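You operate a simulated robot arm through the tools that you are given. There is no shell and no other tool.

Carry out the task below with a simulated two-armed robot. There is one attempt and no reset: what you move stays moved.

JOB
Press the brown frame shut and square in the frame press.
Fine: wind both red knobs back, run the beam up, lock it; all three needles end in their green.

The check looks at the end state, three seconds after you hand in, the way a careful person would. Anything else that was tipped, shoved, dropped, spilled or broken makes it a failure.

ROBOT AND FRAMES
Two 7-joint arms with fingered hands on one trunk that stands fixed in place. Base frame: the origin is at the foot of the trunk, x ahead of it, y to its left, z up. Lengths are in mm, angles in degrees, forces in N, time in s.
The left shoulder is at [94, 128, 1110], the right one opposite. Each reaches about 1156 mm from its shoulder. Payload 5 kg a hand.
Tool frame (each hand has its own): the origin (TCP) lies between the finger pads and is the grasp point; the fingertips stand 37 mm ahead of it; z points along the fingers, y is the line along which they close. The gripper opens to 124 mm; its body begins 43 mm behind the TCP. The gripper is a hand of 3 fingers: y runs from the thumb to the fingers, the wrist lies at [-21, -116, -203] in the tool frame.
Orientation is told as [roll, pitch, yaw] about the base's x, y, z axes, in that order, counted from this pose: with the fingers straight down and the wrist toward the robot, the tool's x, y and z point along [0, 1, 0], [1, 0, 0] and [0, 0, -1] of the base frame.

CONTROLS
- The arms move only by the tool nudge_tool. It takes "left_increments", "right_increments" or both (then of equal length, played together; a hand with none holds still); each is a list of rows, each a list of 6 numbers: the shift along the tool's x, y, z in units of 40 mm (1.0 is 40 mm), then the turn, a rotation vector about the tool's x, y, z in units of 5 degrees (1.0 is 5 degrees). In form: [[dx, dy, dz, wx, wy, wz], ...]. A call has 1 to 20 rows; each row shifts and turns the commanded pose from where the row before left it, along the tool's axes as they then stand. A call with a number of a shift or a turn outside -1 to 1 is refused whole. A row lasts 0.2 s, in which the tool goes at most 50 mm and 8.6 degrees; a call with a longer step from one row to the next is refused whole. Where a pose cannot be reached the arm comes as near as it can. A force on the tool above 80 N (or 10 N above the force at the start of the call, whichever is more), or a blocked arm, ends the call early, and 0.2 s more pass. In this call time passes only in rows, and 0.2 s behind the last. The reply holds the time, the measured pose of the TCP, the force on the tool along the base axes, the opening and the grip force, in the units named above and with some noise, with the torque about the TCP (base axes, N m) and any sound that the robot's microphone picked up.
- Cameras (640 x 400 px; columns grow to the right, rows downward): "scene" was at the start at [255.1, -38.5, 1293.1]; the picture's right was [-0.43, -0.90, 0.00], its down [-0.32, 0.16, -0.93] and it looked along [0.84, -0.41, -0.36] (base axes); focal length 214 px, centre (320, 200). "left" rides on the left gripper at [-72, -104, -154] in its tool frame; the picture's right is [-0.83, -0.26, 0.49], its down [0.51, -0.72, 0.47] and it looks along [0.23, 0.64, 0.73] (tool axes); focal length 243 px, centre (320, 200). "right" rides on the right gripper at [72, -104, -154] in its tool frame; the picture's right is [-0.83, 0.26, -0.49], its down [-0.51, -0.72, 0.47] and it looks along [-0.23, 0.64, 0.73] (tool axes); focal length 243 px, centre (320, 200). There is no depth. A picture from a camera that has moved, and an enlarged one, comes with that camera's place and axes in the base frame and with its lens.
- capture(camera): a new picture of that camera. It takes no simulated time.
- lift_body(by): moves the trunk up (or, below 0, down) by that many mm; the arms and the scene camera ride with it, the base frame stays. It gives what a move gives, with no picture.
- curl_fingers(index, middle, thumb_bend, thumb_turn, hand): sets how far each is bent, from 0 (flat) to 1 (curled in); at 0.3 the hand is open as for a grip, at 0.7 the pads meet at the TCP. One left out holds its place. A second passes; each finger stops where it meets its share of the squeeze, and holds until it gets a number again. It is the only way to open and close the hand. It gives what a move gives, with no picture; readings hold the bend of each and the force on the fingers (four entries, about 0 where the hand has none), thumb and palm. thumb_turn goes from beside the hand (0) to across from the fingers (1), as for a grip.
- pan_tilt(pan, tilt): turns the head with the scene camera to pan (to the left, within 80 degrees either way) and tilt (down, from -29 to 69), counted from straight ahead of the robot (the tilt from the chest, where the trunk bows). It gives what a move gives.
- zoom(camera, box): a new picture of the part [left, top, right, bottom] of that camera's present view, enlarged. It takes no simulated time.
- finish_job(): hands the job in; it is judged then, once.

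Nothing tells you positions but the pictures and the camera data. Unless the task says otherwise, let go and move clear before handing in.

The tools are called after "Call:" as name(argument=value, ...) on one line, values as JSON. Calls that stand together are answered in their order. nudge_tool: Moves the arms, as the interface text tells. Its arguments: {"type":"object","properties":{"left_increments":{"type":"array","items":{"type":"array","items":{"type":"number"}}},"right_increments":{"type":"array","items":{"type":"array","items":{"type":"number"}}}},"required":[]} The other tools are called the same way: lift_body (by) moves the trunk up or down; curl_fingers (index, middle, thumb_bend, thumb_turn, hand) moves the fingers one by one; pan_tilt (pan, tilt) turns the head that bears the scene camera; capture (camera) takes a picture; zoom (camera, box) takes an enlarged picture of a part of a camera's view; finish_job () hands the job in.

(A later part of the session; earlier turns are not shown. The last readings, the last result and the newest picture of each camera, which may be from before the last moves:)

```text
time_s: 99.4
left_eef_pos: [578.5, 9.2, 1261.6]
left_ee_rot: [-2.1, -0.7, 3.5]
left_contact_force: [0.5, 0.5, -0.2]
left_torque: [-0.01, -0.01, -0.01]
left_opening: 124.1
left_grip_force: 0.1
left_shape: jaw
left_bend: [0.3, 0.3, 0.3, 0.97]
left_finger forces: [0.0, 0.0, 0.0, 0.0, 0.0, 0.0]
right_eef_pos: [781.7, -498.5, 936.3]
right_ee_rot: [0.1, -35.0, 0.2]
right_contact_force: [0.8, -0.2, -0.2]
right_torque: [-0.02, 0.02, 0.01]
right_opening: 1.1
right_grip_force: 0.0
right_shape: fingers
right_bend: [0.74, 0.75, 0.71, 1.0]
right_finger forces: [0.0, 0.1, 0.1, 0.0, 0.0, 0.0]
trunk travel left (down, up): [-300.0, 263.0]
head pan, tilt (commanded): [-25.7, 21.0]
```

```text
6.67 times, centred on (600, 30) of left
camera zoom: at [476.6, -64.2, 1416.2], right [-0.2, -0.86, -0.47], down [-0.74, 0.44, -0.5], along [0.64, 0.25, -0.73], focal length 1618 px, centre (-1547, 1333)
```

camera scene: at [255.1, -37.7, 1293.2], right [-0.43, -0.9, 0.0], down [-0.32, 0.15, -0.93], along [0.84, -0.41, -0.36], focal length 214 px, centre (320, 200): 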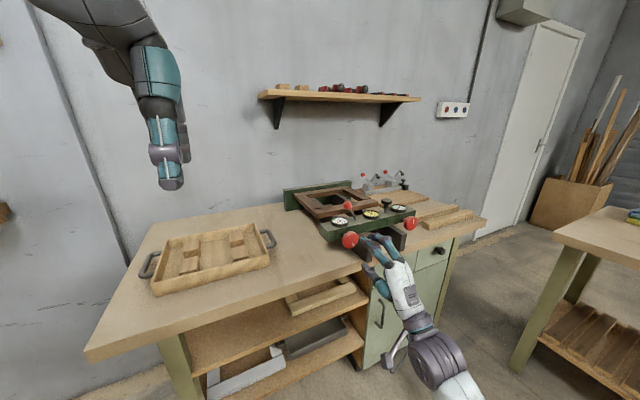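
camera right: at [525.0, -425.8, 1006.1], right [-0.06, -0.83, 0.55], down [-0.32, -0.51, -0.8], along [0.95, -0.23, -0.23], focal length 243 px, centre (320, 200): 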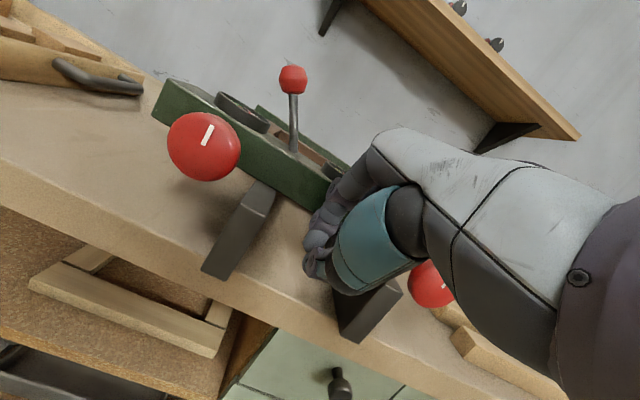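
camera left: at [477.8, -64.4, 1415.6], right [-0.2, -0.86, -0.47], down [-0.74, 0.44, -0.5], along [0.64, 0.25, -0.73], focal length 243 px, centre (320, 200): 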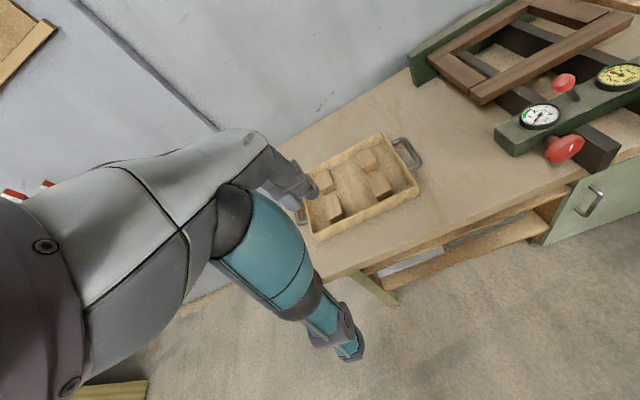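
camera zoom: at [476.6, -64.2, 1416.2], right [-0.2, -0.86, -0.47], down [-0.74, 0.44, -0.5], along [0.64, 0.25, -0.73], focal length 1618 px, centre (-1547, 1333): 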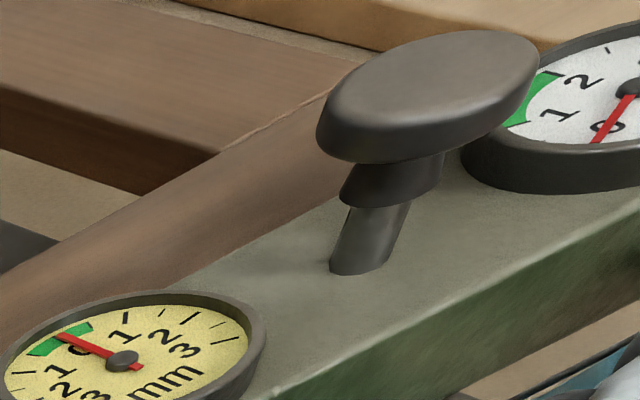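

The mushroom has the same form as a turning knob, while the lever swings in the y–z plane about a pivot at about [892, -432, 968], with its ball at about [894, -396, 1029]. I take the lever as the beam lock and will push its ball to the right with the side of my fist. First I'll rise and go round to its left.

Call:
nudge_tool(right_increments=[[0, 0.54, -0.77, 0, 0, 0], [0, 0.54, -0.77, 0, 0, 0], [0, 0.54, -0.77, 0, 0, 0], [0, 0.54, -0.77, 0, 0, 0], [1, 0, 0, 0, 0, 0], [1, 0, 0, 0, 0, 0], [1, 0, 0, 0, 0, 0], [1, 0, 0, 0, 0, 0], [0, 0.6, 0.42, 0, 0, 0], [0, 0.6, 0.42, 0, 0, 0]])

Call:
capture(camera="scene")

Call:
capture(camera="right")

Call:
zoom(camera="left", box=[440, 0, 640, 160])

```text
time_s: 101.6
left_eef_pos: [579.8, 9.1, 1260.8]
left_ee_rot: [-2.1, -0.7, 3.6]
left_contact_force: [-0.1, 0.4, 0.1]
left_torque: [-0.05, 0.04, 0.0]
left_opening: 123.9
left_grip_force: 0.0
left_shape: jaw
left_bend: [0.3, 0.3, 0.3, 0.97]
left_finger forces: [0.0, 0.0, 0.0, 0.0, 0.0, 0.0]
right_eef_pos: [841.8, -338.3, 1085.7]
right_ee_rot: [0.0, -34.8, 0.3]
right_contact_force: [0.8, -0.1, 0.2]
right_torque: [-0.02, 0.04, -0.02]
right_opening: 1.0
right_grip_force: 0.1
right_shape: fingers
right_bend: [0.74, 0.75, 0.71, 1.0]
right_finger forces: [0.0, 0.0, 0.0, 0.0, 0.1, 0.0]
trunk travel left (down, up): [-300.0, 263.0]
head pan, tilt (commanded): [-25.7, 21.0]
```

```text
taken
camera scene: at [256.0, -37.9, 1292.9], right [-0.43, -0.9, 0.0], down [-0.32, 0.15, -0.93], along [0.84, -0.41, -0.36], focal length 214 px, centre (320, 200)
```

scene: 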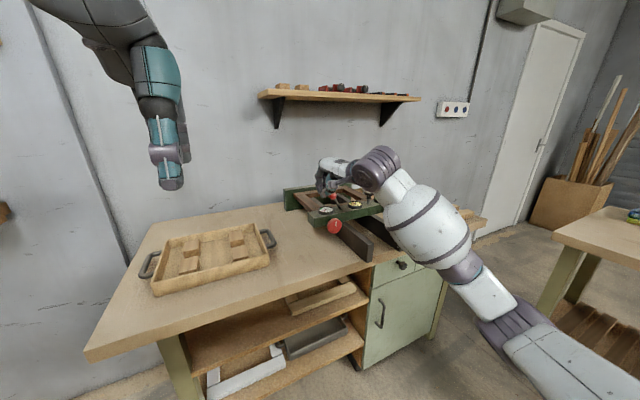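

```text
taken
camera right: at [666.5, -266.6, 1151.9], right [-0.06, -0.83, 0.55], down [-0.32, -0.51, -0.8], along [0.95, -0.23, -0.23], focal length 243 px, centre (320, 200)
```

right: 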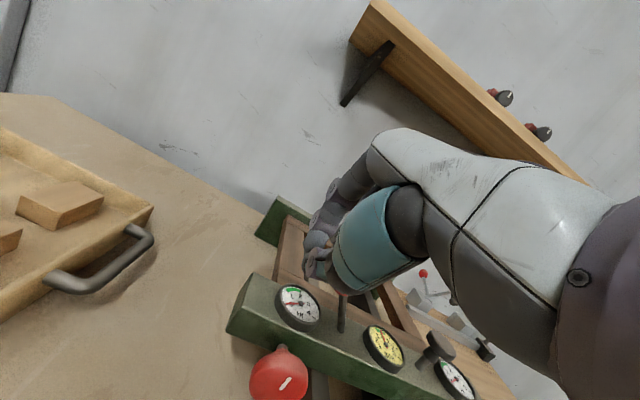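

```text
2.50 times, centred on (540, 80) of left
camera zoom: at [478.1, -63.5, 1415.6], right [-0.2, -0.86, -0.47], down [-0.74, 0.44, -0.5], along [0.64, 0.25, -0.73], focal length 606 px, centre (-230, 500)
```

zoom: 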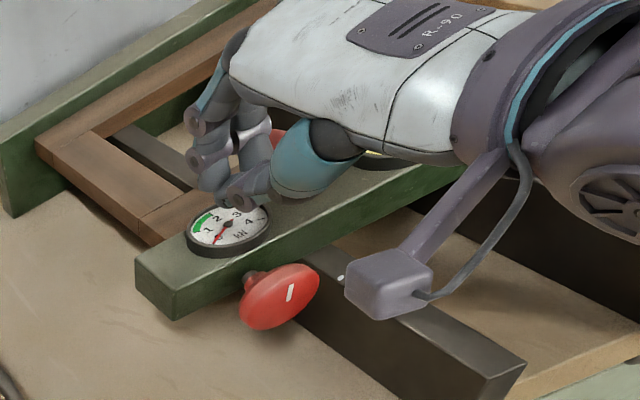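

The fist is above and left of the lever, clear of the shelf. I'll lower it beside the ball.

Call:
nudge_tool(right_increments=[[0, -0.11, 0.7, 0, 0, 0], [0, -0.11, 0.7, 0, 0, 0]])

Call:
zoom(camera="scene", box=[290, 150, 418, 230])

Call:
zoom(camera="left", box=[440, 0, 600, 120])

Call:
capture(camera="right")

```text
time_s: 102.2
left_eef_pos: [579.6, 9.3, 1260.8]
left_ee_rot: [-2.0, -0.7, 3.6]
left_contact_force: [0.7, 0.6, -0.6]
left_torque: [0.03, 0.06, 0.02]
left_opening: 123.7
left_grip_force: 0.1
left_shape: jaw
left_bend: [0.3, 0.3, 0.3, 0.97]
left_finger forces: [0.0, 0.1, 0.0, 0.2, 0.1, 0.0]
right_eef_pos: [864.8, -338.1, 1035.3]
right_ee_rot: [0.1, -35.0, 0.2]
right_contact_force: [0.5, -0.4, -0.3]
right_torque: [-0.03, 0.01, 0.03]
right_opening: 1.1
right_grip_force: 0.0
right_shape: fingers
right_bend: [0.74, 0.75, 0.71, 1.0]
right_finger forces: [0.0, 0.1, 0.0, 0.0, 0.0, 0.1]
trunk travel left (down, up): [-300.0, 263.0]
head pan, tilt (commanded): [-25.7, 21.0]
```

```text
5.00 times, centred on (354, 190) of scene
camera zoom: at [255.7, -38.6, 1293.0], right [-0.43, -0.9, 0.0], down [-0.32, 0.16, -0.93], along [0.84, -0.41, -0.36], focal length 1072 px, centre (150, 250)
```

zoom: 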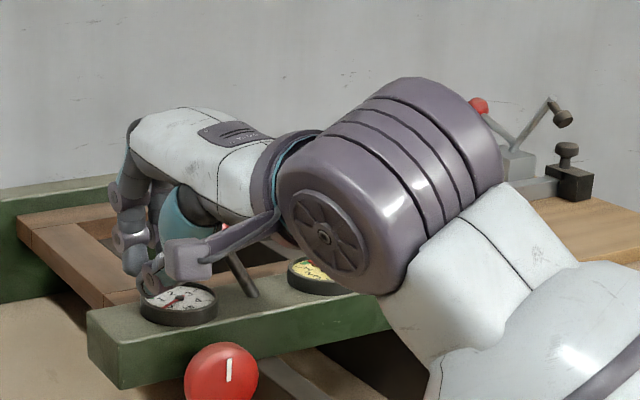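

```text
3.33 times, centred on (520, 60) of left
camera zoom: at [477.8, -64.3, 1415.7], right [-0.2, -0.86, -0.47], down [-0.74, 0.44, -0.5], along [0.64, 0.25, -0.73], focal length 809 px, centre (-347, 667)
```

zoom: 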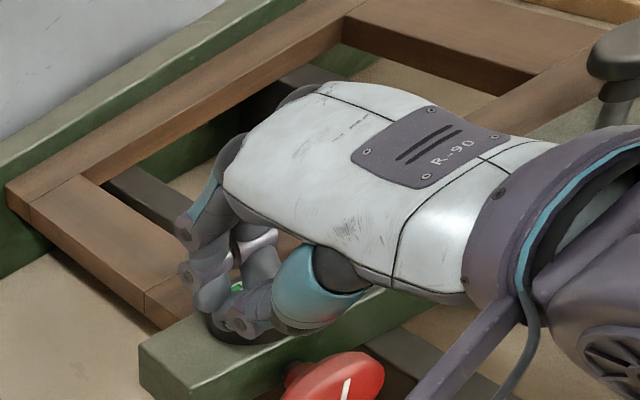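

```text
taken
camera right: at [689.2, -266.6, 1102.8], right [-0.07, -0.83, 0.55], down [-0.32, -0.51, -0.8], along [0.95, -0.23, -0.23], focal length 243 px, centre (320, 200)
```

right: 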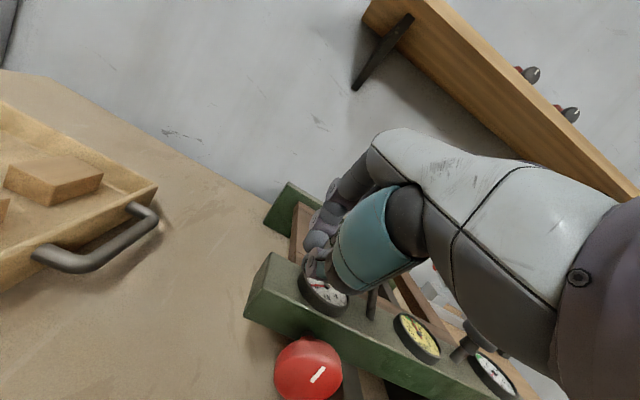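

The fist is beside the ball with no contact yet. I'll push right (−y) in 10 mm rows and watch the force.

Call:
nudge_tool(right_increments=[[-0.25, 0, 0, 0, 0, 0], [-0.25, 0, 0, 0, 0, 0], [-0.25, 0, 0, 0, 0, 0]])

Call:
capture(camera="right")

Call:
zoom(camera="left", box=[440, 0, 600, 120])

Call:
zoom(camera="scene", box=[290, 150, 418, 230])

```text
time_s: 103.0
left_eef_pos: [577.7, 10.1, 1262.0]
left_ee_rot: [-2.1, -0.8, 3.7]
left_contact_force: [-0.2, 0.6, -0.9]
left_torque: [-0.02, 0.02, -0.03]
left_opening: 123.8
left_grip_force: 0.0
left_shape: jaw
left_bend: [0.3, 0.3, 0.3, 0.97]
left_finger forces: [0.0, 0.1, 0.0, 0.0, 0.1, 0.1]
right_eef_pos: [865.5, -368.0, 1037.2]
right_ee_rot: [0.0, -35.0, 0.3]
right_contact_force: [-2.2, 1.8, 1.8]
right_torque: [-0.05, -0.06, 0.04]
right_opening: 0.9
right_grip_force: 2.2
right_shape: fingers
right_bend: [0.74, 0.75, 0.71, 1.0]
right_finger forces: [0.0, 3.7, 0.0, 0.0, 0.0, 0.0]
trunk travel left (down, up): [-300.0, 263.0]
head pan, tilt (commanded): [-25.7, 21.0]
```

```text
taken
camera right: at [689.3, -296.4, 1103.2], right [-0.06, -0.83, 0.55], down [-0.32, -0.51, -0.8], along [0.95, -0.23, -0.23], focal length 243 px, centre (320, 200)
```

right: 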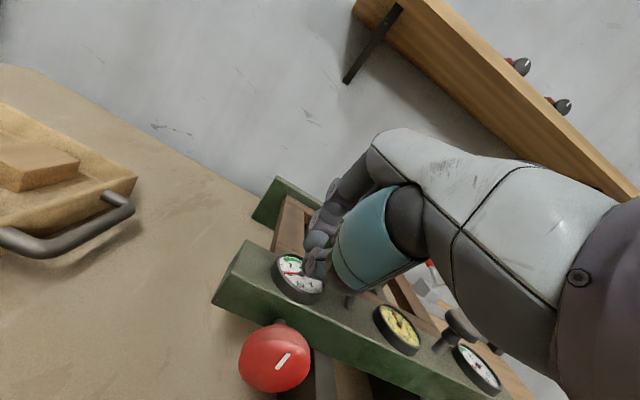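

```text
3.33 times, centred on (520, 60) of left
camera zoom: at [476.2, -63.5, 1416.4], right [-0.2, -0.86, -0.47], down [-0.74, 0.44, -0.5], along [0.64, 0.25, -0.73], focal length 809 px, centre (-347, 667)
```

zoom: 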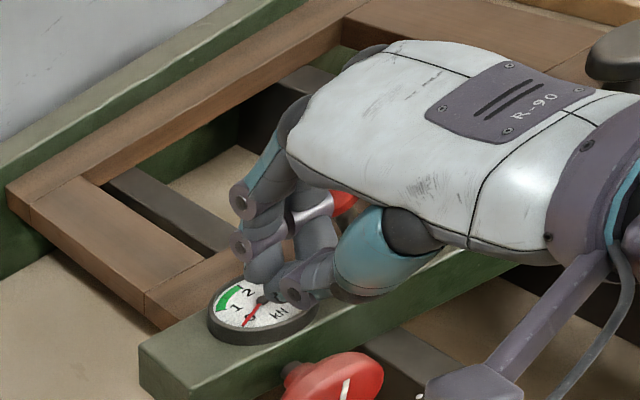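

```text
5.00 times, centred on (354, 190) of scene
camera zoom: at [254.4, -38.0, 1293.3], right [-0.43, -0.9, 0.0], down [-0.32, 0.15, -0.93], along [0.84, -0.41, -0.36], focal length 1072 px, centre (150, 250)
```

zoom: 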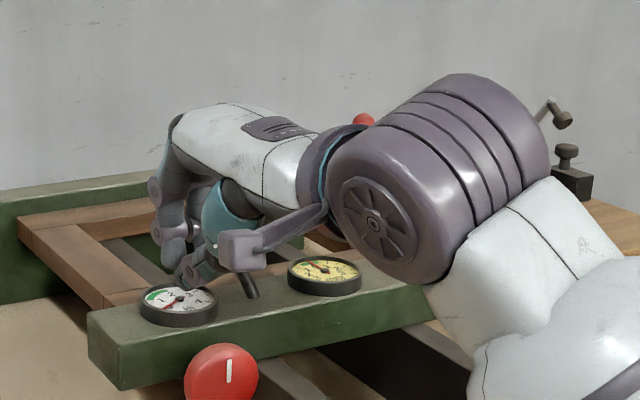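

Contact has begun at about 3 N, with the ball against the fingers. Continue pushing right.

Call:
nudge_tool(right_increments=[[-0.25, 0, 0, 0, 0, 0], [-0.25, 0, 0, 0, 0, 0], [-0.25, 0, 0, 0, 0, 0]])

Call:
zoom(camera="left", box=[440, 0, 600, 120])

Call:
zoom(camera="scene", box=[290, 150, 418, 230])

```text
time_s: 103.8
left_eef_pos: [578.1, 9.2, 1262.5]
left_ee_rot: [-2.1, -0.7, 3.6]
left_contact_force: [-0.4, -0.4, 0.1]
left_torque: [0.03, 0.0, -0.03]
left_opening: 123.9
left_grip_force: 0.2
left_shape: jaw
left_bend: [0.3, 0.3, 0.3, 0.97]
left_finger forces: [0.0, 0.1, 0.0, 0.0, 0.0, 0.0]
right_eef_pos: [865.0, -398.2, 1035.5]
right_ee_rot: [0.0, -34.9, 0.2]
right_contact_force: [0.1, 1.3, 0.8]
right_torque: [0.0, -0.02, -0.02]
right_opening: 0.9
right_grip_force: 0.4
right_shape: fingers
right_bend: [0.74, 0.75, 0.71, 1.0]
right_finger forces: [0.0, 0.9, 0.0, 0.1, 0.0, 0.0]
trunk travel left (down, up): [-300.0, 263.0]
head pan, tilt (commanded): [-25.7, 21.0]
```

```text
3.33 times, centred on (520, 60) of left
camera zoom: at [476.9, -64.3, 1416.1], right [-0.2, -0.86, -0.47], down [-0.74, 0.44, -0.5], along [0.64, 0.25, -0.73], focal length 809 px, centre (-347, 667)
```

zoom: 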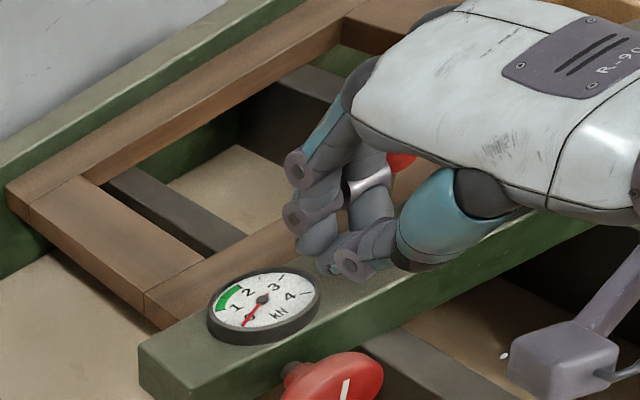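

```text
5.00 times, centred on (354, 190) of scene
camera zoom: at [255.0, -38.6, 1293.2], right [-0.43, -0.9, 0.0], down [-0.32, 0.16, -0.93], along [0.84, -0.41, -0.36], focal length 1072 px, centre (150, 250)
```

zoom: 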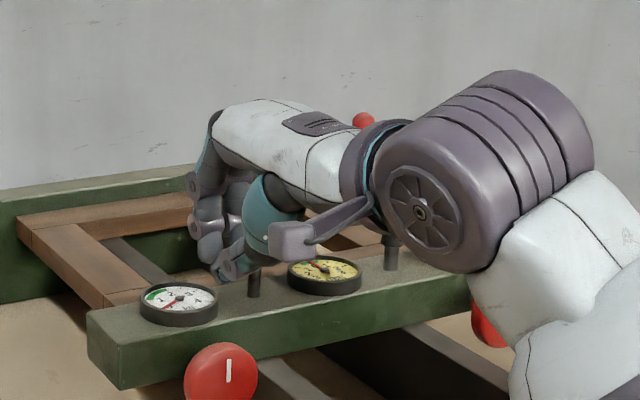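

The lever is swinging right with almost no resistance and is nearly upright now. Continue to its far end.

Call:
nudge_tool(right_increments=[[-0.25, 0, 0, 0, 0, 0], [-0.25, 0, 0, 0, 0, 0], [-0.25, 0, 0, 0, 0, 0]])

Call:
zoom(camera="left", box=[440, 0, 600, 120])

Call:
zoom(camera="scene", box=[290, 150, 418, 230])

```text
time_s: 104.6
left_eef_pos: [578.0, 9.1, 1262.5]
left_ee_rot: [-2.0, -0.6, 3.6]
left_contact_force: [-0.5, 0.4, -0.1]
left_torque: [0.05, -0.01, -0.01]
left_opening: 123.6
left_grip_force: 0.0
left_shape: jaw
left_bend: [0.3, 0.3, 0.3, 0.97]
left_finger forces: [0.1, 0.0, 0.0, 0.1, 0.0, 0.0]
right_eef_pos: [865.0, -427.7, 1035.6]
right_ee_rot: [0.1, -34.9, 0.2]
right_contact_force: [-0.5, -0.4, 0.5]
right_torque: [0.0, -0.01, 0.0]
right_opening: 1.3
right_grip_force: 0.1
right_shape: fingers
right_bend: [0.74, 0.75, 0.71, 1.0]
right_finger forces: [0.0, 0.0, 0.0, 0.0, 0.0, 0.0]
trunk travel left (down, up): [-300.0, 263.0]
head pan, tilt (commanded): [-25.7, 21.0]
```

```text
3.33 times, centred on (520, 60) of left
camera zoom: at [476.9, -64.5, 1416.1], right [-0.2, -0.86, -0.47], down [-0.74, 0.44, -0.5], along [0.64, 0.25, -0.73], focal length 809 px, centre (-347, 667)
```

zoom: 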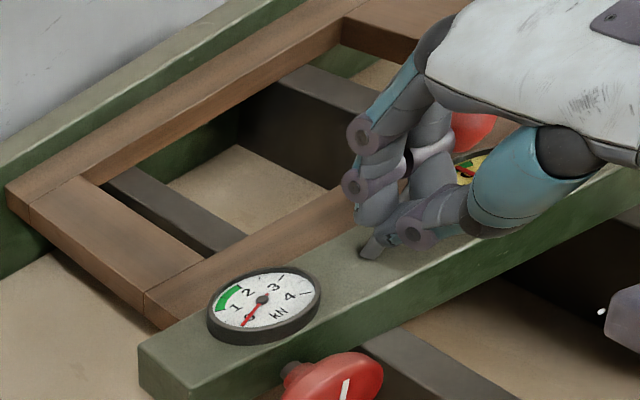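

```text
5.00 times, centred on (354, 190) of scene
camera zoom: at [255.0, -38.8, 1293.2], right [-0.43, -0.9, 0.0], down [-0.32, 0.16, -0.93], along [0.84, -0.41, -0.36], focal length 1072 px, centre (150, 250)
```

zoom: 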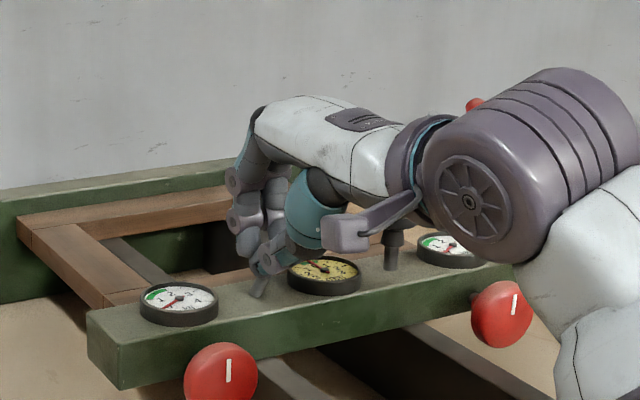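

The lever has gone over to the right and nothing pushes back. I'll lift away to see where it rests.

Call:
nudge_tool(right_increments=[[0.5, 0, 0, 0, 0, 0], [0.5, 0, 0, 0, 0, 0], [0.5, 0.3, -0.4, 0, 0, 0], [0, 0.54, -0.77, 0, 0, 0], [0, 0, -1, 0, 0, 0], [0, 0, -1, 0, 0, 0]])

Call:
zoom(camera="left", box=[440, 0, 640, 150])

Call:
zoom(camera="scene", box=[290, 150, 418, 230])

Call:
capture(camera="right")

```text
time_s: 106.0
left_eef_pos: [577.2, 10.4, 1261.7]
left_ee_rot: [-2.1, -0.8, 3.6]
left_contact_force: [0.1, 0.0, 1.5]
left_torque: [0.0, -0.01, 0.0]
left_opening: 123.9
left_grip_force: 0.2
left_shape: jaw
left_bend: [0.3, 0.3, 0.3, 0.97]
left_finger forces: [0.0, 0.0, 0.1, 0.1, 0.0, 0.1]
right_eef_pos: [819.1, -367.0, 1160.8]
right_ee_rot: [0.1, -34.9, 0.2]
right_contact_force: [-0.3, 0.6, 0.5]
right_torque: [0.02, 0.02, 0.01]
right_opening: 1.0
right_grip_force: 0.1
right_shape: fingers
right_bend: [0.74, 0.75, 0.71, 1.0]
right_finger forces: [0.0, 0.1, 0.0, 0.0, 0.1, 0.0]
trunk travel left (down, up): [-300.0, 263.0]
head pan, tilt (commanded): [-25.7, 21.0]
```

```text
2.67 times, centred on (540, 75) of left
camera zoom: at [476.0, -63.5, 1416.5], right [-0.2, -0.86, -0.47], down [-0.74, 0.44, -0.5], along [0.64, 0.25, -0.73], focal length 647 px, centre (-267, 533)
```

zoom: 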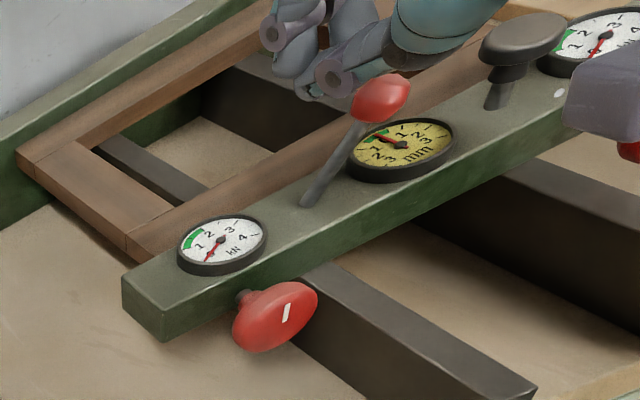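

```text
5.00 times, centred on (354, 190) of scene
camera zoom: at [254.2, -37.9, 1293.4], right [-0.43, -0.9, 0.0], down [-0.32, 0.15, -0.93], along [0.84, -0.41, -0.36], focal length 1072 px, centre (150, 250)
```

zoom: 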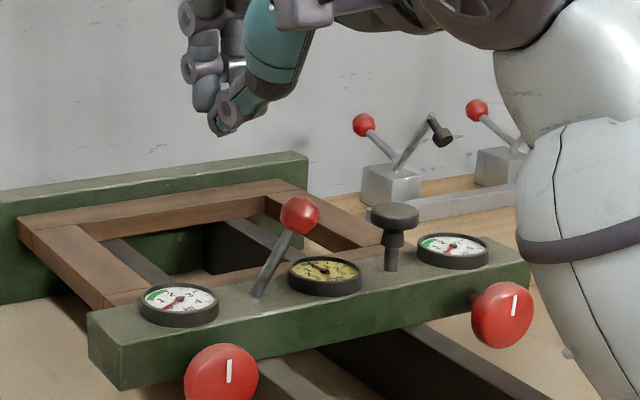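

```text
taken
camera right: at [643.2, -294.6, 1226.4], right [-0.07, -0.83, 0.55], down [-0.32, -0.51, -0.8], along [0.95, -0.23, -0.23], focal length 243 px, centre (320, 200)
```

right: 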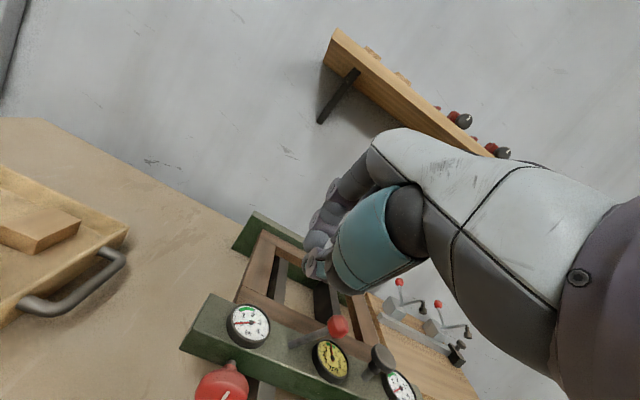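

The lever now rests 31° over to the right, which should be the locked position. To wind the knobs, now about 100 mm further in over the bench, I'll use a hand tilted 25° nose-down so the wrist stays above the bench, rolling about the knob axis. First I'll back off and set that pose in front of the left knob.

Call:
nudge_tool(right_increments=[[0, -0.81, -0.57, 0, 0, 0], [0, -0.81, -0.57, 0, 0, 0], [0, -0.81, -0.57, 0, 0, 0], [0, 0, 0, -1, 0, 0], [0, 0, 0, -1, 0, 0], [0, 0, 0, -1, 0, 0], [0, 0, 0, -1, 0, 0], [0, 0, 0, -1, 0, 0], [0, 0, 0, -1, 0, 0], [0, -0.91, 0.41, 0, 0, 0], [0, -0.91, 0.41, 0, 0, 0], [0, -0.91, 0.41, 0, 0, 0], [0, -0.91, 0.41, 0, 0, 0], [0, -0.91, 0.41, 0, 0, 0]])

Call:
curl_fingers(hand="right", index=0.45, middle=0.45, thumb_bend=0.46)

Call:
zoom(camera="scene", box=[290, 170, 418, 250])

Call:
zoom(camera="left", box=[440, 0, 640, 150])

Call:
capture(camera="right")

```text
time_s: 109.0
left_eef_pos: [579.8, 10.0, 1261.6]
left_ee_rot: [-2.0, -0.7, 3.6]
left_contact_force: [0.3, -0.4, -0.6]
left_torque: [0.0, 0.01, 0.05]
left_opening: 124.1
left_grip_force: 0.0
left_shape: jaw
left_bend: [0.3, 0.3, 0.3, 0.97]
left_finger forces: [0.1, 0.1, 0.0, 0.1, 0.1, 0.0]
right_eef_pos: [699.6, -368.2, 960.5]
right_ee_rot: [0.0, -65.1, 0.2]
right_contact_force: [1.0, -0.4, 0.2]
right_torque: [0.0, -0.02, 0.03]
right_opening: 1.0
right_grip_force: 0.0
right_shape: fingers
right_bend: [0.74, 0.75, 0.71, 1.0]
right_finger forces: [0.0, 0.0, 0.0, 0.0, 0.0, 0.1]
trunk travel left (down, up): [-300.0, 263.0]
head pan, tilt (commanded): [-25.7, 21.0]
```

```text
time_s: 110.0
left_eef_pos: [578.5, 9.3, 1261.6]
left_ee_rot: [-2.0, -0.8, 3.6]
left_contact_force: [-0.7, -0.5, 0.0]
left_torque: [-0.02, -0.04, -0.01]
left_opening: 123.8
left_grip_force: 0.1
left_shape: jaw
left_bend: [0.3, 0.3, 0.3, 0.97]
left_finger forces: [0.2, 0.0, 0.0, 0.0, 0.0, 0.1]
right_eef_pos: [701.0, -368.3, 959.8]
right_ee_rot: [0.1, -65.1, 0.2]
right_contact_force: [1.0, -1.0, 0.2]
right_torque: [-0.01, -0.02, -0.03]
right_opening: 80.6
right_grip_force: 0.2
right_shape: fingers
right_bend: [0.45, 0.45, 0.46, 1.0]
right_finger forces: [0.0, 0.0, 0.0, 0.0, 0.0, 0.0]
trunk travel left (down, up): [-300.0, 263.0]
head pan, tilt (commanded): [-25.7, 21.0]
```

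```text
5.00 times, centred on (354, 210) of scene
camera zoom: at [255.1, -38.6, 1293.1], right [-0.43, -0.9, 0.0], down [-0.32, 0.16, -0.93], along [0.84, -0.41, -0.36], focal length 1072 px, centre (150, 150)
```

zoom: 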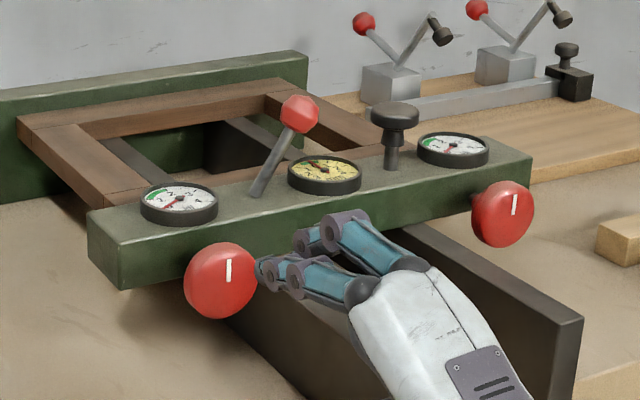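

```text
2.67 times, centred on (540, 75) of left
camera zoom: at [477.0, -64.2, 1416.0], right [-0.2, -0.86, -0.47], down [-0.74, 0.44, -0.5], along [0.64, 0.25, -0.73], focal length 647 px, centre (-267, 533)
```

zoom: 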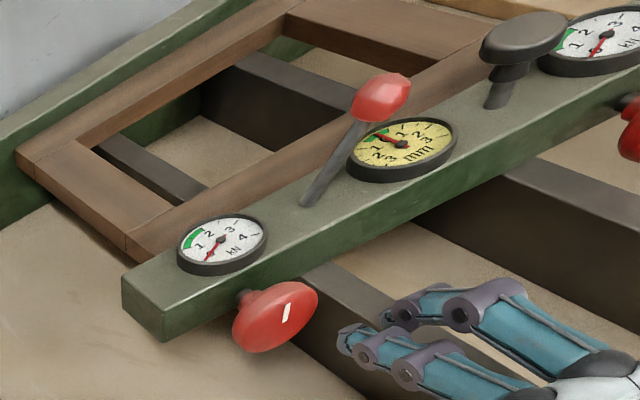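

```text
taken
camera right: at [515.2, -297.1, 931.1], right [-0.33, -0.83, 0.44], down [0.12, -0.51, -0.85], along [0.93, -0.23, 0.27], focal length 243 px, centre (320, 200)
```

right: 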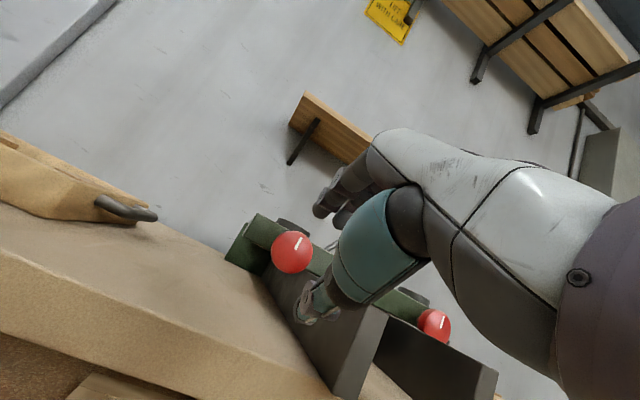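

The pose is set. Now I'll roll to φ=-30° (thumb below, slightly right) and close in on the left knob.

Call:
nudge_tool(right_increments=[[0.03, -0.27, 0.127, 0, -0.4226, -0.9063], [0, 0, 0, 0, -0.4226, -0.9063], [0, 0, 0, 0, -0.4226, -0.9063], [0, 0, 0, 0, -0.4226, -0.9063], [0, 0, 0, 0, -0.4226, -0.9063], [0, 0, 0, 0, -0.4226, -0.9063], [0, 0.312, 0.668, 0, 0, 0], [0, 0.312, 0.668, 0, 0, 0]])

Call:
zoom(camera="scene", box=[300, 190, 396, 250])

Call:
zoom(camera="left", box=[460, 40, 620, 160])

Call:
capture(camera="right")

```text
time_s: 111.8
left_eef_pos: [579.2, 8.3, 1261.4]
left_ee_rot: [-2.1, -0.8, 3.5]
left_contact_force: [1.0, 0.3, -0.4]
left_torque: [0.02, 0.03, 0.0]
left_opening: 124.0
left_grip_force: 0.1
left_shape: jaw
left_bend: [0.3, 0.3, 0.3, 0.97]
left_finger forces: [0.0, 0.0, 0.0, 0.1, 0.0, 0.1]
right_eef_pos: [757.0, -367.3, 948.5]
right_ee_rot: [-53.7, -51.7, 47.1]
right_contact_force: [-0.4, 0.8, -0.1]
right_torque: [0.02, 0.02, -0.01]
right_opening: 81.1
right_grip_force: 0.0
right_shape: fingers
right_bend: [0.45, 0.45, 0.46, 1.0]
right_finger forces: [0.0, 0.0, 0.0, 0.1, 0.0, 0.0]
trunk travel left (down, up): [-300.0, 263.0]
head pan, tilt (commanded): [-25.7, 21.0]
```

```text
6.67 times, centred on (348, 220) of scene
camera zoom: at [255.6, -38.6, 1293.0], right [-0.43, -0.9, 0.0], down [-0.32, 0.16, -0.93], along [0.84, -0.41, -0.36], focal length 1430 px, centre (133, 67)
```

zoom: 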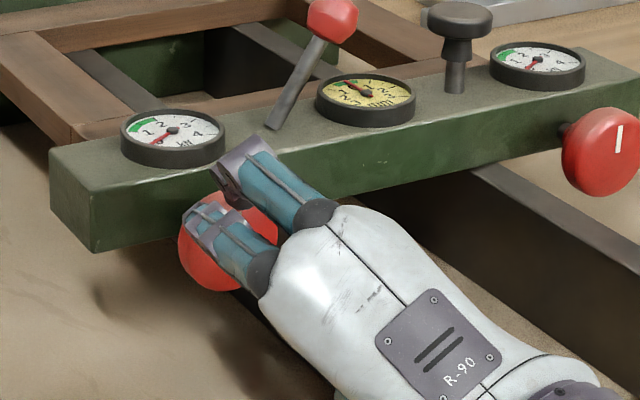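

```text
3.33 times, centred on (540, 100) of left
camera zoom: at [477.6, -64.2, 1415.7], right [-0.2, -0.86, -0.47], down [-0.74, 0.44, -0.5], along [0.64, 0.25, -0.73], focal length 809 px, centre (-413, 533)
```

zoom: 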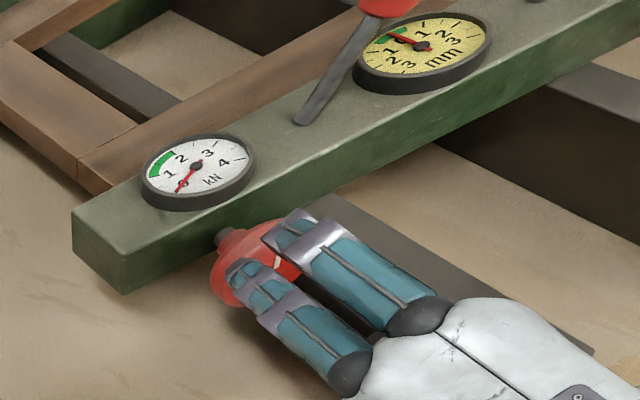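

```text
taken
camera right: at [572.5, -320.0, 887.2], right [-0.33, -0.5, 0.8], down [0.13, -0.87, -0.49], along [0.93, -0.06, 0.35], focal length 243 px, centre (320, 200)
```

right: 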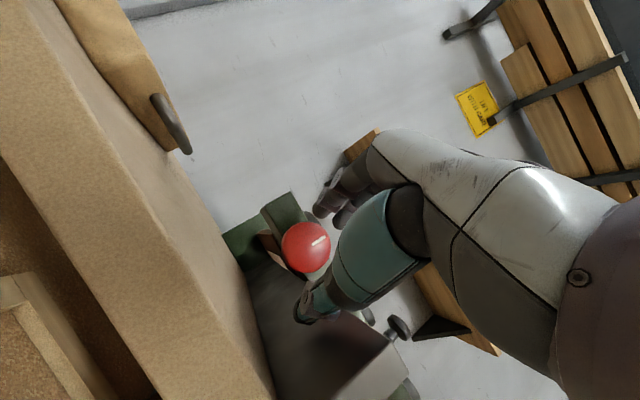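

Alignment looks right, with the knob between fingers and thumb. I'll close in the last 48 mm.

Call:
nudge_tool(right_increments=[[0, 0.25, 0.53, 0, 0, 0], [0, 0.25, 0.53, 0, 0, 0]])

Call:
zoom(camera="scene", box=[300, 190, 396, 250])

Call:
zoom(camera="left", box=[460, 40, 620, 160])

Call:
zoom(camera="right", box=[220, 140, 420, 340])

```text
time_s: 112.4
left_eef_pos: [579.2, 9.9, 1262.7]
left_ee_rot: [-2.0, -0.7, 3.6]
left_contact_force: [-0.4, 0.9, -0.8]
left_torque: [0.04, 0.0, 0.02]
left_opening: 123.8
left_grip_force: 0.0
left_shape: jaw
left_bend: [0.3, 0.3, 0.3, 0.97]
left_finger forces: [0.0, 0.0, 0.1, 0.1, 0.0, 0.0]
right_eef_pos: [805.9, -367.7, 948.3]
right_ee_rot: [-53.8, -51.7, 47.3]
right_contact_force: [-0.4, 0.5, 0.5]
right_torque: [-0.01, 0.01, -0.02]
right_opening: 81.0
right_grip_force: 0.1
right_shape: fingers
right_bend: [0.45, 0.45, 0.46, 1.0]
right_finger forces: [0.0, 0.1, 0.1, 0.1, 0.0, 0.0]
trunk travel left (down, up): [-300.0, 263.0]
head pan, tilt (commanded): [-25.7, 21.0]
```

```text
6.67 times, centred on (348, 220) of scene
camera zoom: at [255.2, -38.6, 1293.1], right [-0.43, -0.9, 0.0], down [-0.32, 0.16, -0.93], along [0.84, -0.41, -0.36], focal length 1430 px, centre (133, 67)
```

zoom: 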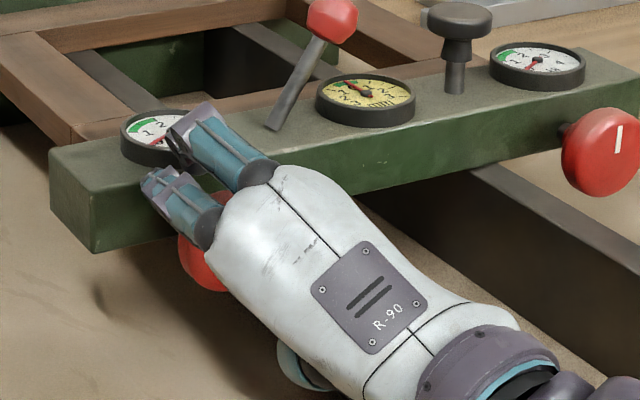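

```text
3.33 times, centred on (540, 100) of left
camera zoom: at [477.2, -64.2, 1415.9], right [-0.2, -0.86, -0.47], down [-0.74, 0.44, -0.5], along [0.64, 0.25, -0.73], focal length 809 px, centre (-413, 533)
```

zoom: 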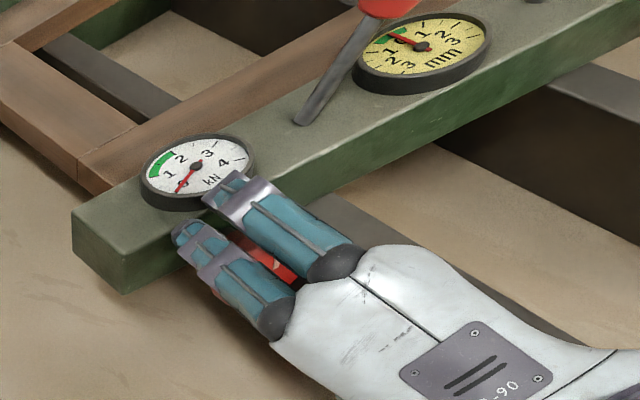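

```text
2.00 times, centred on (320, 240) of right
camera zoom: at [619.5, -320.0, 886.1], right [-0.33, -0.5, 0.8], down [0.13, -0.87, -0.49], along [0.93, -0.06, 0.35], focal length 485 px, centre (320, 120)
```

zoom: 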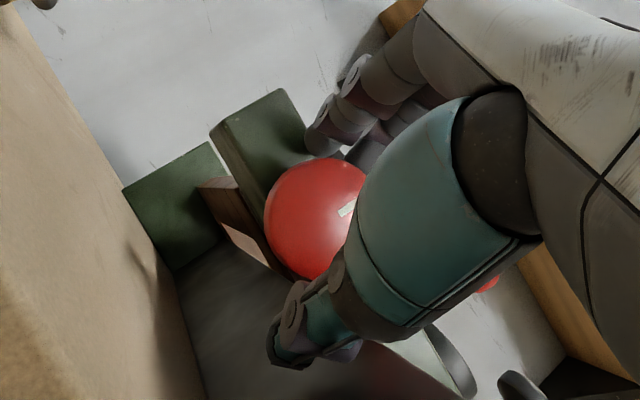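

No contact and good bracketing. Now I'll close the grip on the left knob.

Call:
curl_fingers(hand="right", index=0.75, middle=0.75, thumb_bend=0.75)

Call:
zoom(camera="scene", box=[300, 190, 396, 250])

Call:
zoom(camera="right", box=[220, 140, 420, 340])

Call:
zoom(camera="left", box=[460, 40, 620, 160])

```text
time_s: 113.4
left_eef_pos: [578.0, 10.5, 1262.6]
left_ee_rot: [-2.1, -0.7, 3.6]
left_contact_force: [-0.4, 1.5, -0.4]
left_torque: [-0.02, 0.02, 0.04]
left_opening: 124.2
left_grip_force: 0.2
left_shape: jaw
left_bend: [0.3, 0.3, 0.3, 0.97]
left_finger forces: [0.0, 0.1, 0.1, 0.0, 0.0, 0.0]
right_eef_pos: [803.9, -367.1, 949.6]
right_ee_rot: [-53.9, -51.7, 47.2]
right_contact_force: [10.5, 1.0, 11.5]
right_torque: [-0.05, -0.09, -0.08]
right_opening: 48.9
right_grip_force: 19.0
right_shape: fingers
right_bend: [0.55, 0.58, 0.6, 1.0]
right_finger forces: [13.1, 12.7, 0.0, 0.0, 13.4, 0.0]
trunk travel left (down, up): [-300.0, 263.0]
head pan, tilt (commanded): [-25.7, 21.0]
```

```text
6.67 times, centred on (348, 220) of scene
camera zoom: at [255.1, -37.8, 1293.2], right [-0.43, -0.9, 0.0], down [-0.32, 0.15, -0.93], along [0.84, -0.41, -0.36], focal length 1430 px, centre (133, 67)
```

zoom: 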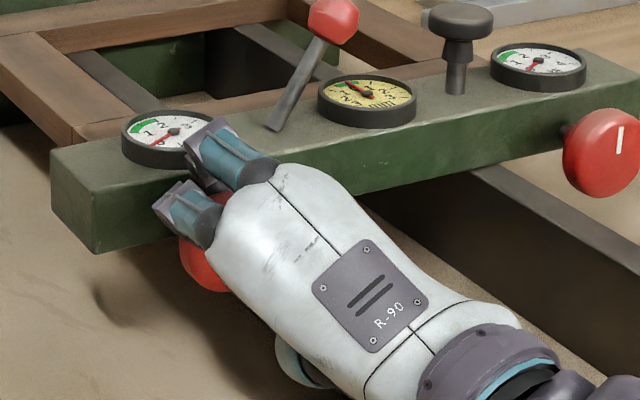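

```text
2.00 times, centred on (320, 240) of right
camera zoom: at [619.4, -319.6, 887.3], right [-0.33, -0.5, 0.8], down [0.13, -0.87, -0.48], along [0.93, -0.06, 0.35], focal length 485 px, centre (320, 120)
```

zoom: 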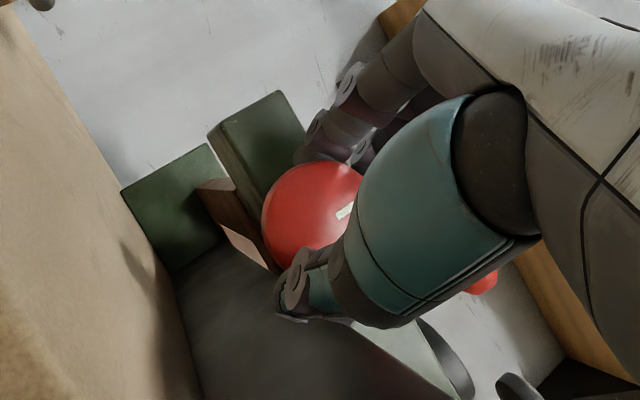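

```text
3.33 times, centred on (540, 100) of left
camera zoom: at [477.1, -63.3, 1416.1], right [-0.2, -0.86, -0.47], down [-0.74, 0.44, -0.5], along [0.64, 0.24, -0.73], focal length 809 px, centre (-413, 533)
```

zoom: 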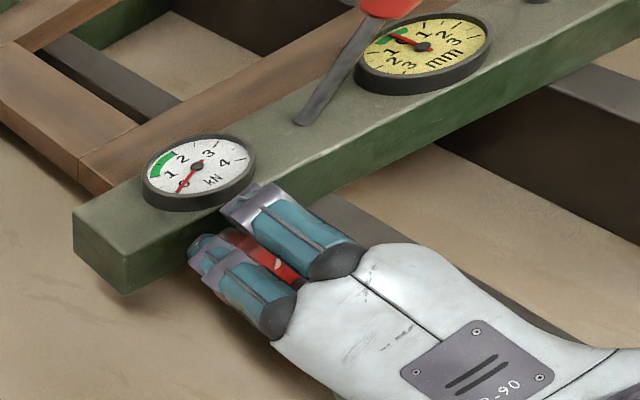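

Even grip at about 13 N per finger. Now I'll wind the left knob clockwise 30° and check the left dial and the grip.

Call:
nudge_tool(right_increments=[[-0.0174, 0, 0, 0, 0.4226, 0.9063], [-0.0174, 0, 0, 0, 0.4226, 0.9063], [-0.0174, 0, 0, 0, 0.4226, 0.9063], [-0.0174, 0, 0, 0, 0.4226, 0.9063], [-0.0174, 0, 0, 0, 0.4226, 0.9063], [-0.0174, 0, 0, 0, 0.4226, 0.9063]])

Call:
zoom(camera="scene", box=[300, 190, 396, 250])

Call:
zoom(camera="right", box=[220, 140, 420, 340])

Call:
zoom(camera="left", box=[460, 40, 620, 160])

```text
time_s: 114.8
left_eef_pos: [577.8, 10.1, 1262.5]
left_ee_rot: [-2.1, -0.8, 3.6]
left_contact_force: [-0.1, 0.2, -0.1]
left_torque: [0.02, 0.0, 0.01]
left_opening: 123.8
left_grip_force: 0.0
left_shape: jaw
left_bend: [0.3, 0.3, 0.3, 0.97]
left_finger forces: [0.0, 0.1, 0.0, 0.1, 0.0, 0.1]
right_eef_pos: [802.9, -369.8, 950.0]
right_ee_rot: [0.2, -65.1, 0.0]
right_contact_force: [8.5, -0.7, 14.8]
right_torque: [-0.06, -0.21, -0.02]
right_opening: 48.6
right_grip_force: 19.2
right_shape: fingers
right_bend: [0.53, 0.58, 0.61, 1.0]
right_finger forces: [14.5, 12.3, 0.1, 0.0, 11.8, 0.0]
trunk travel left (down, up): [-300.0, 263.0]
head pan, tilt (commanded): [-25.7, 21.0]
```

```text
6.67 times, centred on (348, 220) of scene
camera zoom: at [254.6, -37.8, 1293.3], right [-0.43, -0.9, 0.0], down [-0.32, 0.15, -0.93], along [0.84, -0.41, -0.36], focal length 1430 px, centre (133, 67)
```

zoom: 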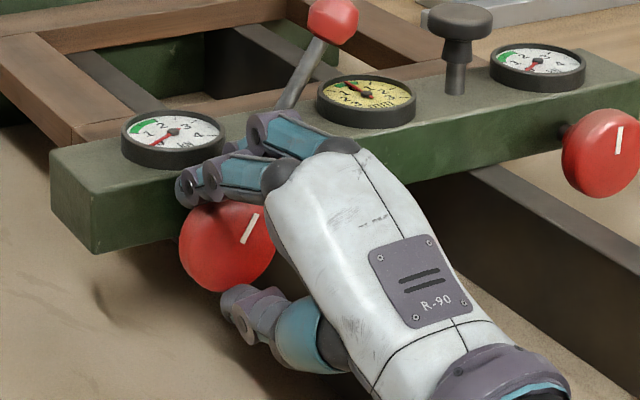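

```text
2.00 times, centred on (320, 240) of right
camera zoom: at [618.9, -299.1, 920.5], right [-0.33, -0.83, 0.44], down [0.12, -0.51, -0.85], along [0.93, -0.23, 0.27], focal length 485 px, centre (320, 120)
```

zoom: 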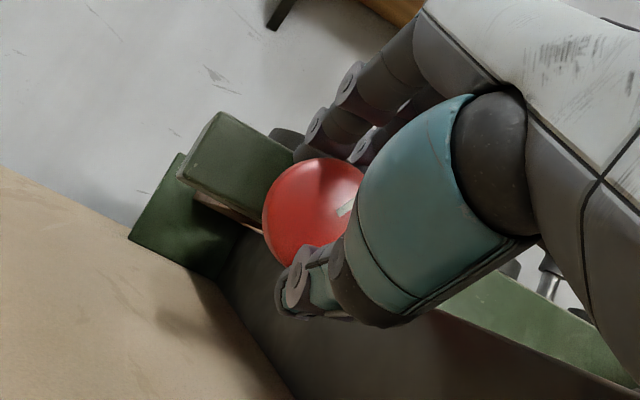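

```text
3.33 times, centred on (540, 100) of left
camera zoom: at [476.5, -63.4, 1416.3], right [-0.2, -0.86, -0.47], down [-0.74, 0.44, -0.5], along [0.64, 0.24, -0.73], focal length 809 px, centre (-413, 533)
```

zoom: 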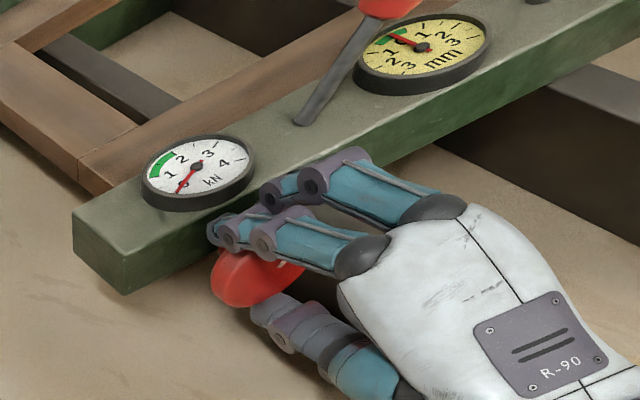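

The grip works: the knob followed 30° clockwise and the dial is still zero. Continue to φ≈+65°.

Call:
nudge_tool(right_increments=[[-0.0174, 0, 0, 0, 0.4226, 0.9063], [-0.0174, 0, 0, 0, 0.4226, 0.9063], [-0.0174, 0, 0, 0, 0.4226, 0.9063], [-0.0174, 0, 0, 0, 0.4226, 0.9063], [-0.0174, 0, 0, 0, 0.4226, 0.9063], [-0.0174, 0, 0, 0, 0.4226, 0.9063], [-0.0174, 0, 0, 0, 0.4226, 0.9063], [-0.0174, 0, 0, 0, 0.4226, 0.9063], [-0.0174, 0, 0, 0, 0.4226, 0.9063], [-0.0174, 0, 0, 0, 0.4226, 0.9063], [-0.0174, 0, 0, 0, 0.4226, 0.9063], [-0.0174, 0, 0, 0, 0.4226, 0.9063], [-0.0174, 0, 0, 0, 0.4226, 0.9063]])

Call:
zoom(camera="scene", box=[300, 190, 396, 250])

Call:
zoom(camera="left", box=[460, 40, 620, 160])

```text
time_s: 117.6
left_eef_pos: [578.2, 10.1, 1262.0]
left_ee_rot: [-2.1, -0.7, 3.5]
left_contact_force: [0.0, 0.3, 0.2]
left_torque: [-0.05, 0.02, 0.0]
left_opening: 123.9
left_grip_force: 0.0
left_shape: jaw
left_bend: [0.3, 0.3, 0.3, 0.97]
left_finger forces: [0.1, 0.0, 0.0, 0.0, 0.0, 0.0]
right_eef_pos: [803.8, -377.3, 945.6]
right_ee_rot: [78.9, -22.5, -62.7]
right_contact_force: [9.0, -9.9, 16.7]
right_torque: [-0.41, 0.72, 0.19]
right_opening: 48.8
right_grip_force: 24.3
right_shape: fingers
right_bend: [0.53, 0.58, 0.62, 1.0]
right_finger forces: [14.3, 12.7, 0.1, 0.0, 13.1, 7.6]
trunk travel left (down, up): [-300.0, 263.0]
head pan, tilt (commanded): [-25.7, 21.0]
```

```text
6.67 times, centred on (348, 220) of scene
camera zoom: at [254.6, -38.6, 1293.3], right [-0.43, -0.9, 0.0], down [-0.32, 0.16, -0.93], along [0.84, -0.41, -0.36], focal length 1430 px, centre (133, 67)
```

zoom: 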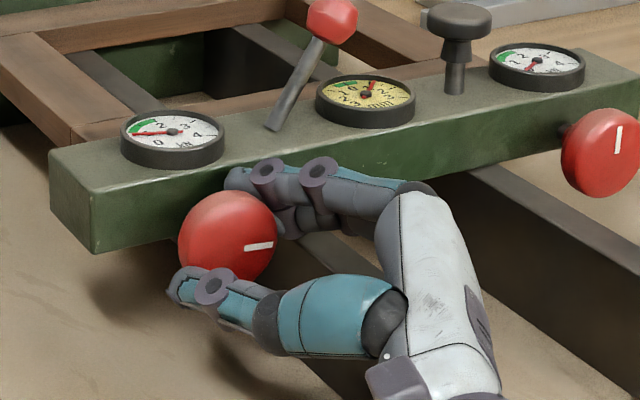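

```text
3.33 times, centred on (540, 100) of left
camera zoom: at [476.5, -64.2, 1416.3], right [-0.2, -0.86, -0.47], down [-0.74, 0.44, -0.5], along [0.64, 0.25, -0.73], focal length 809 px, centre (-413, 533)
```

zoom: 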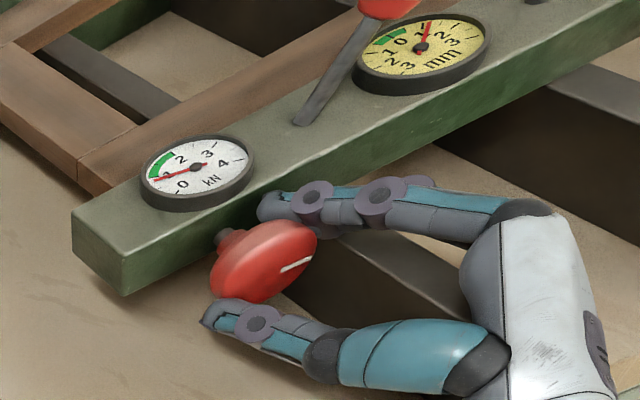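

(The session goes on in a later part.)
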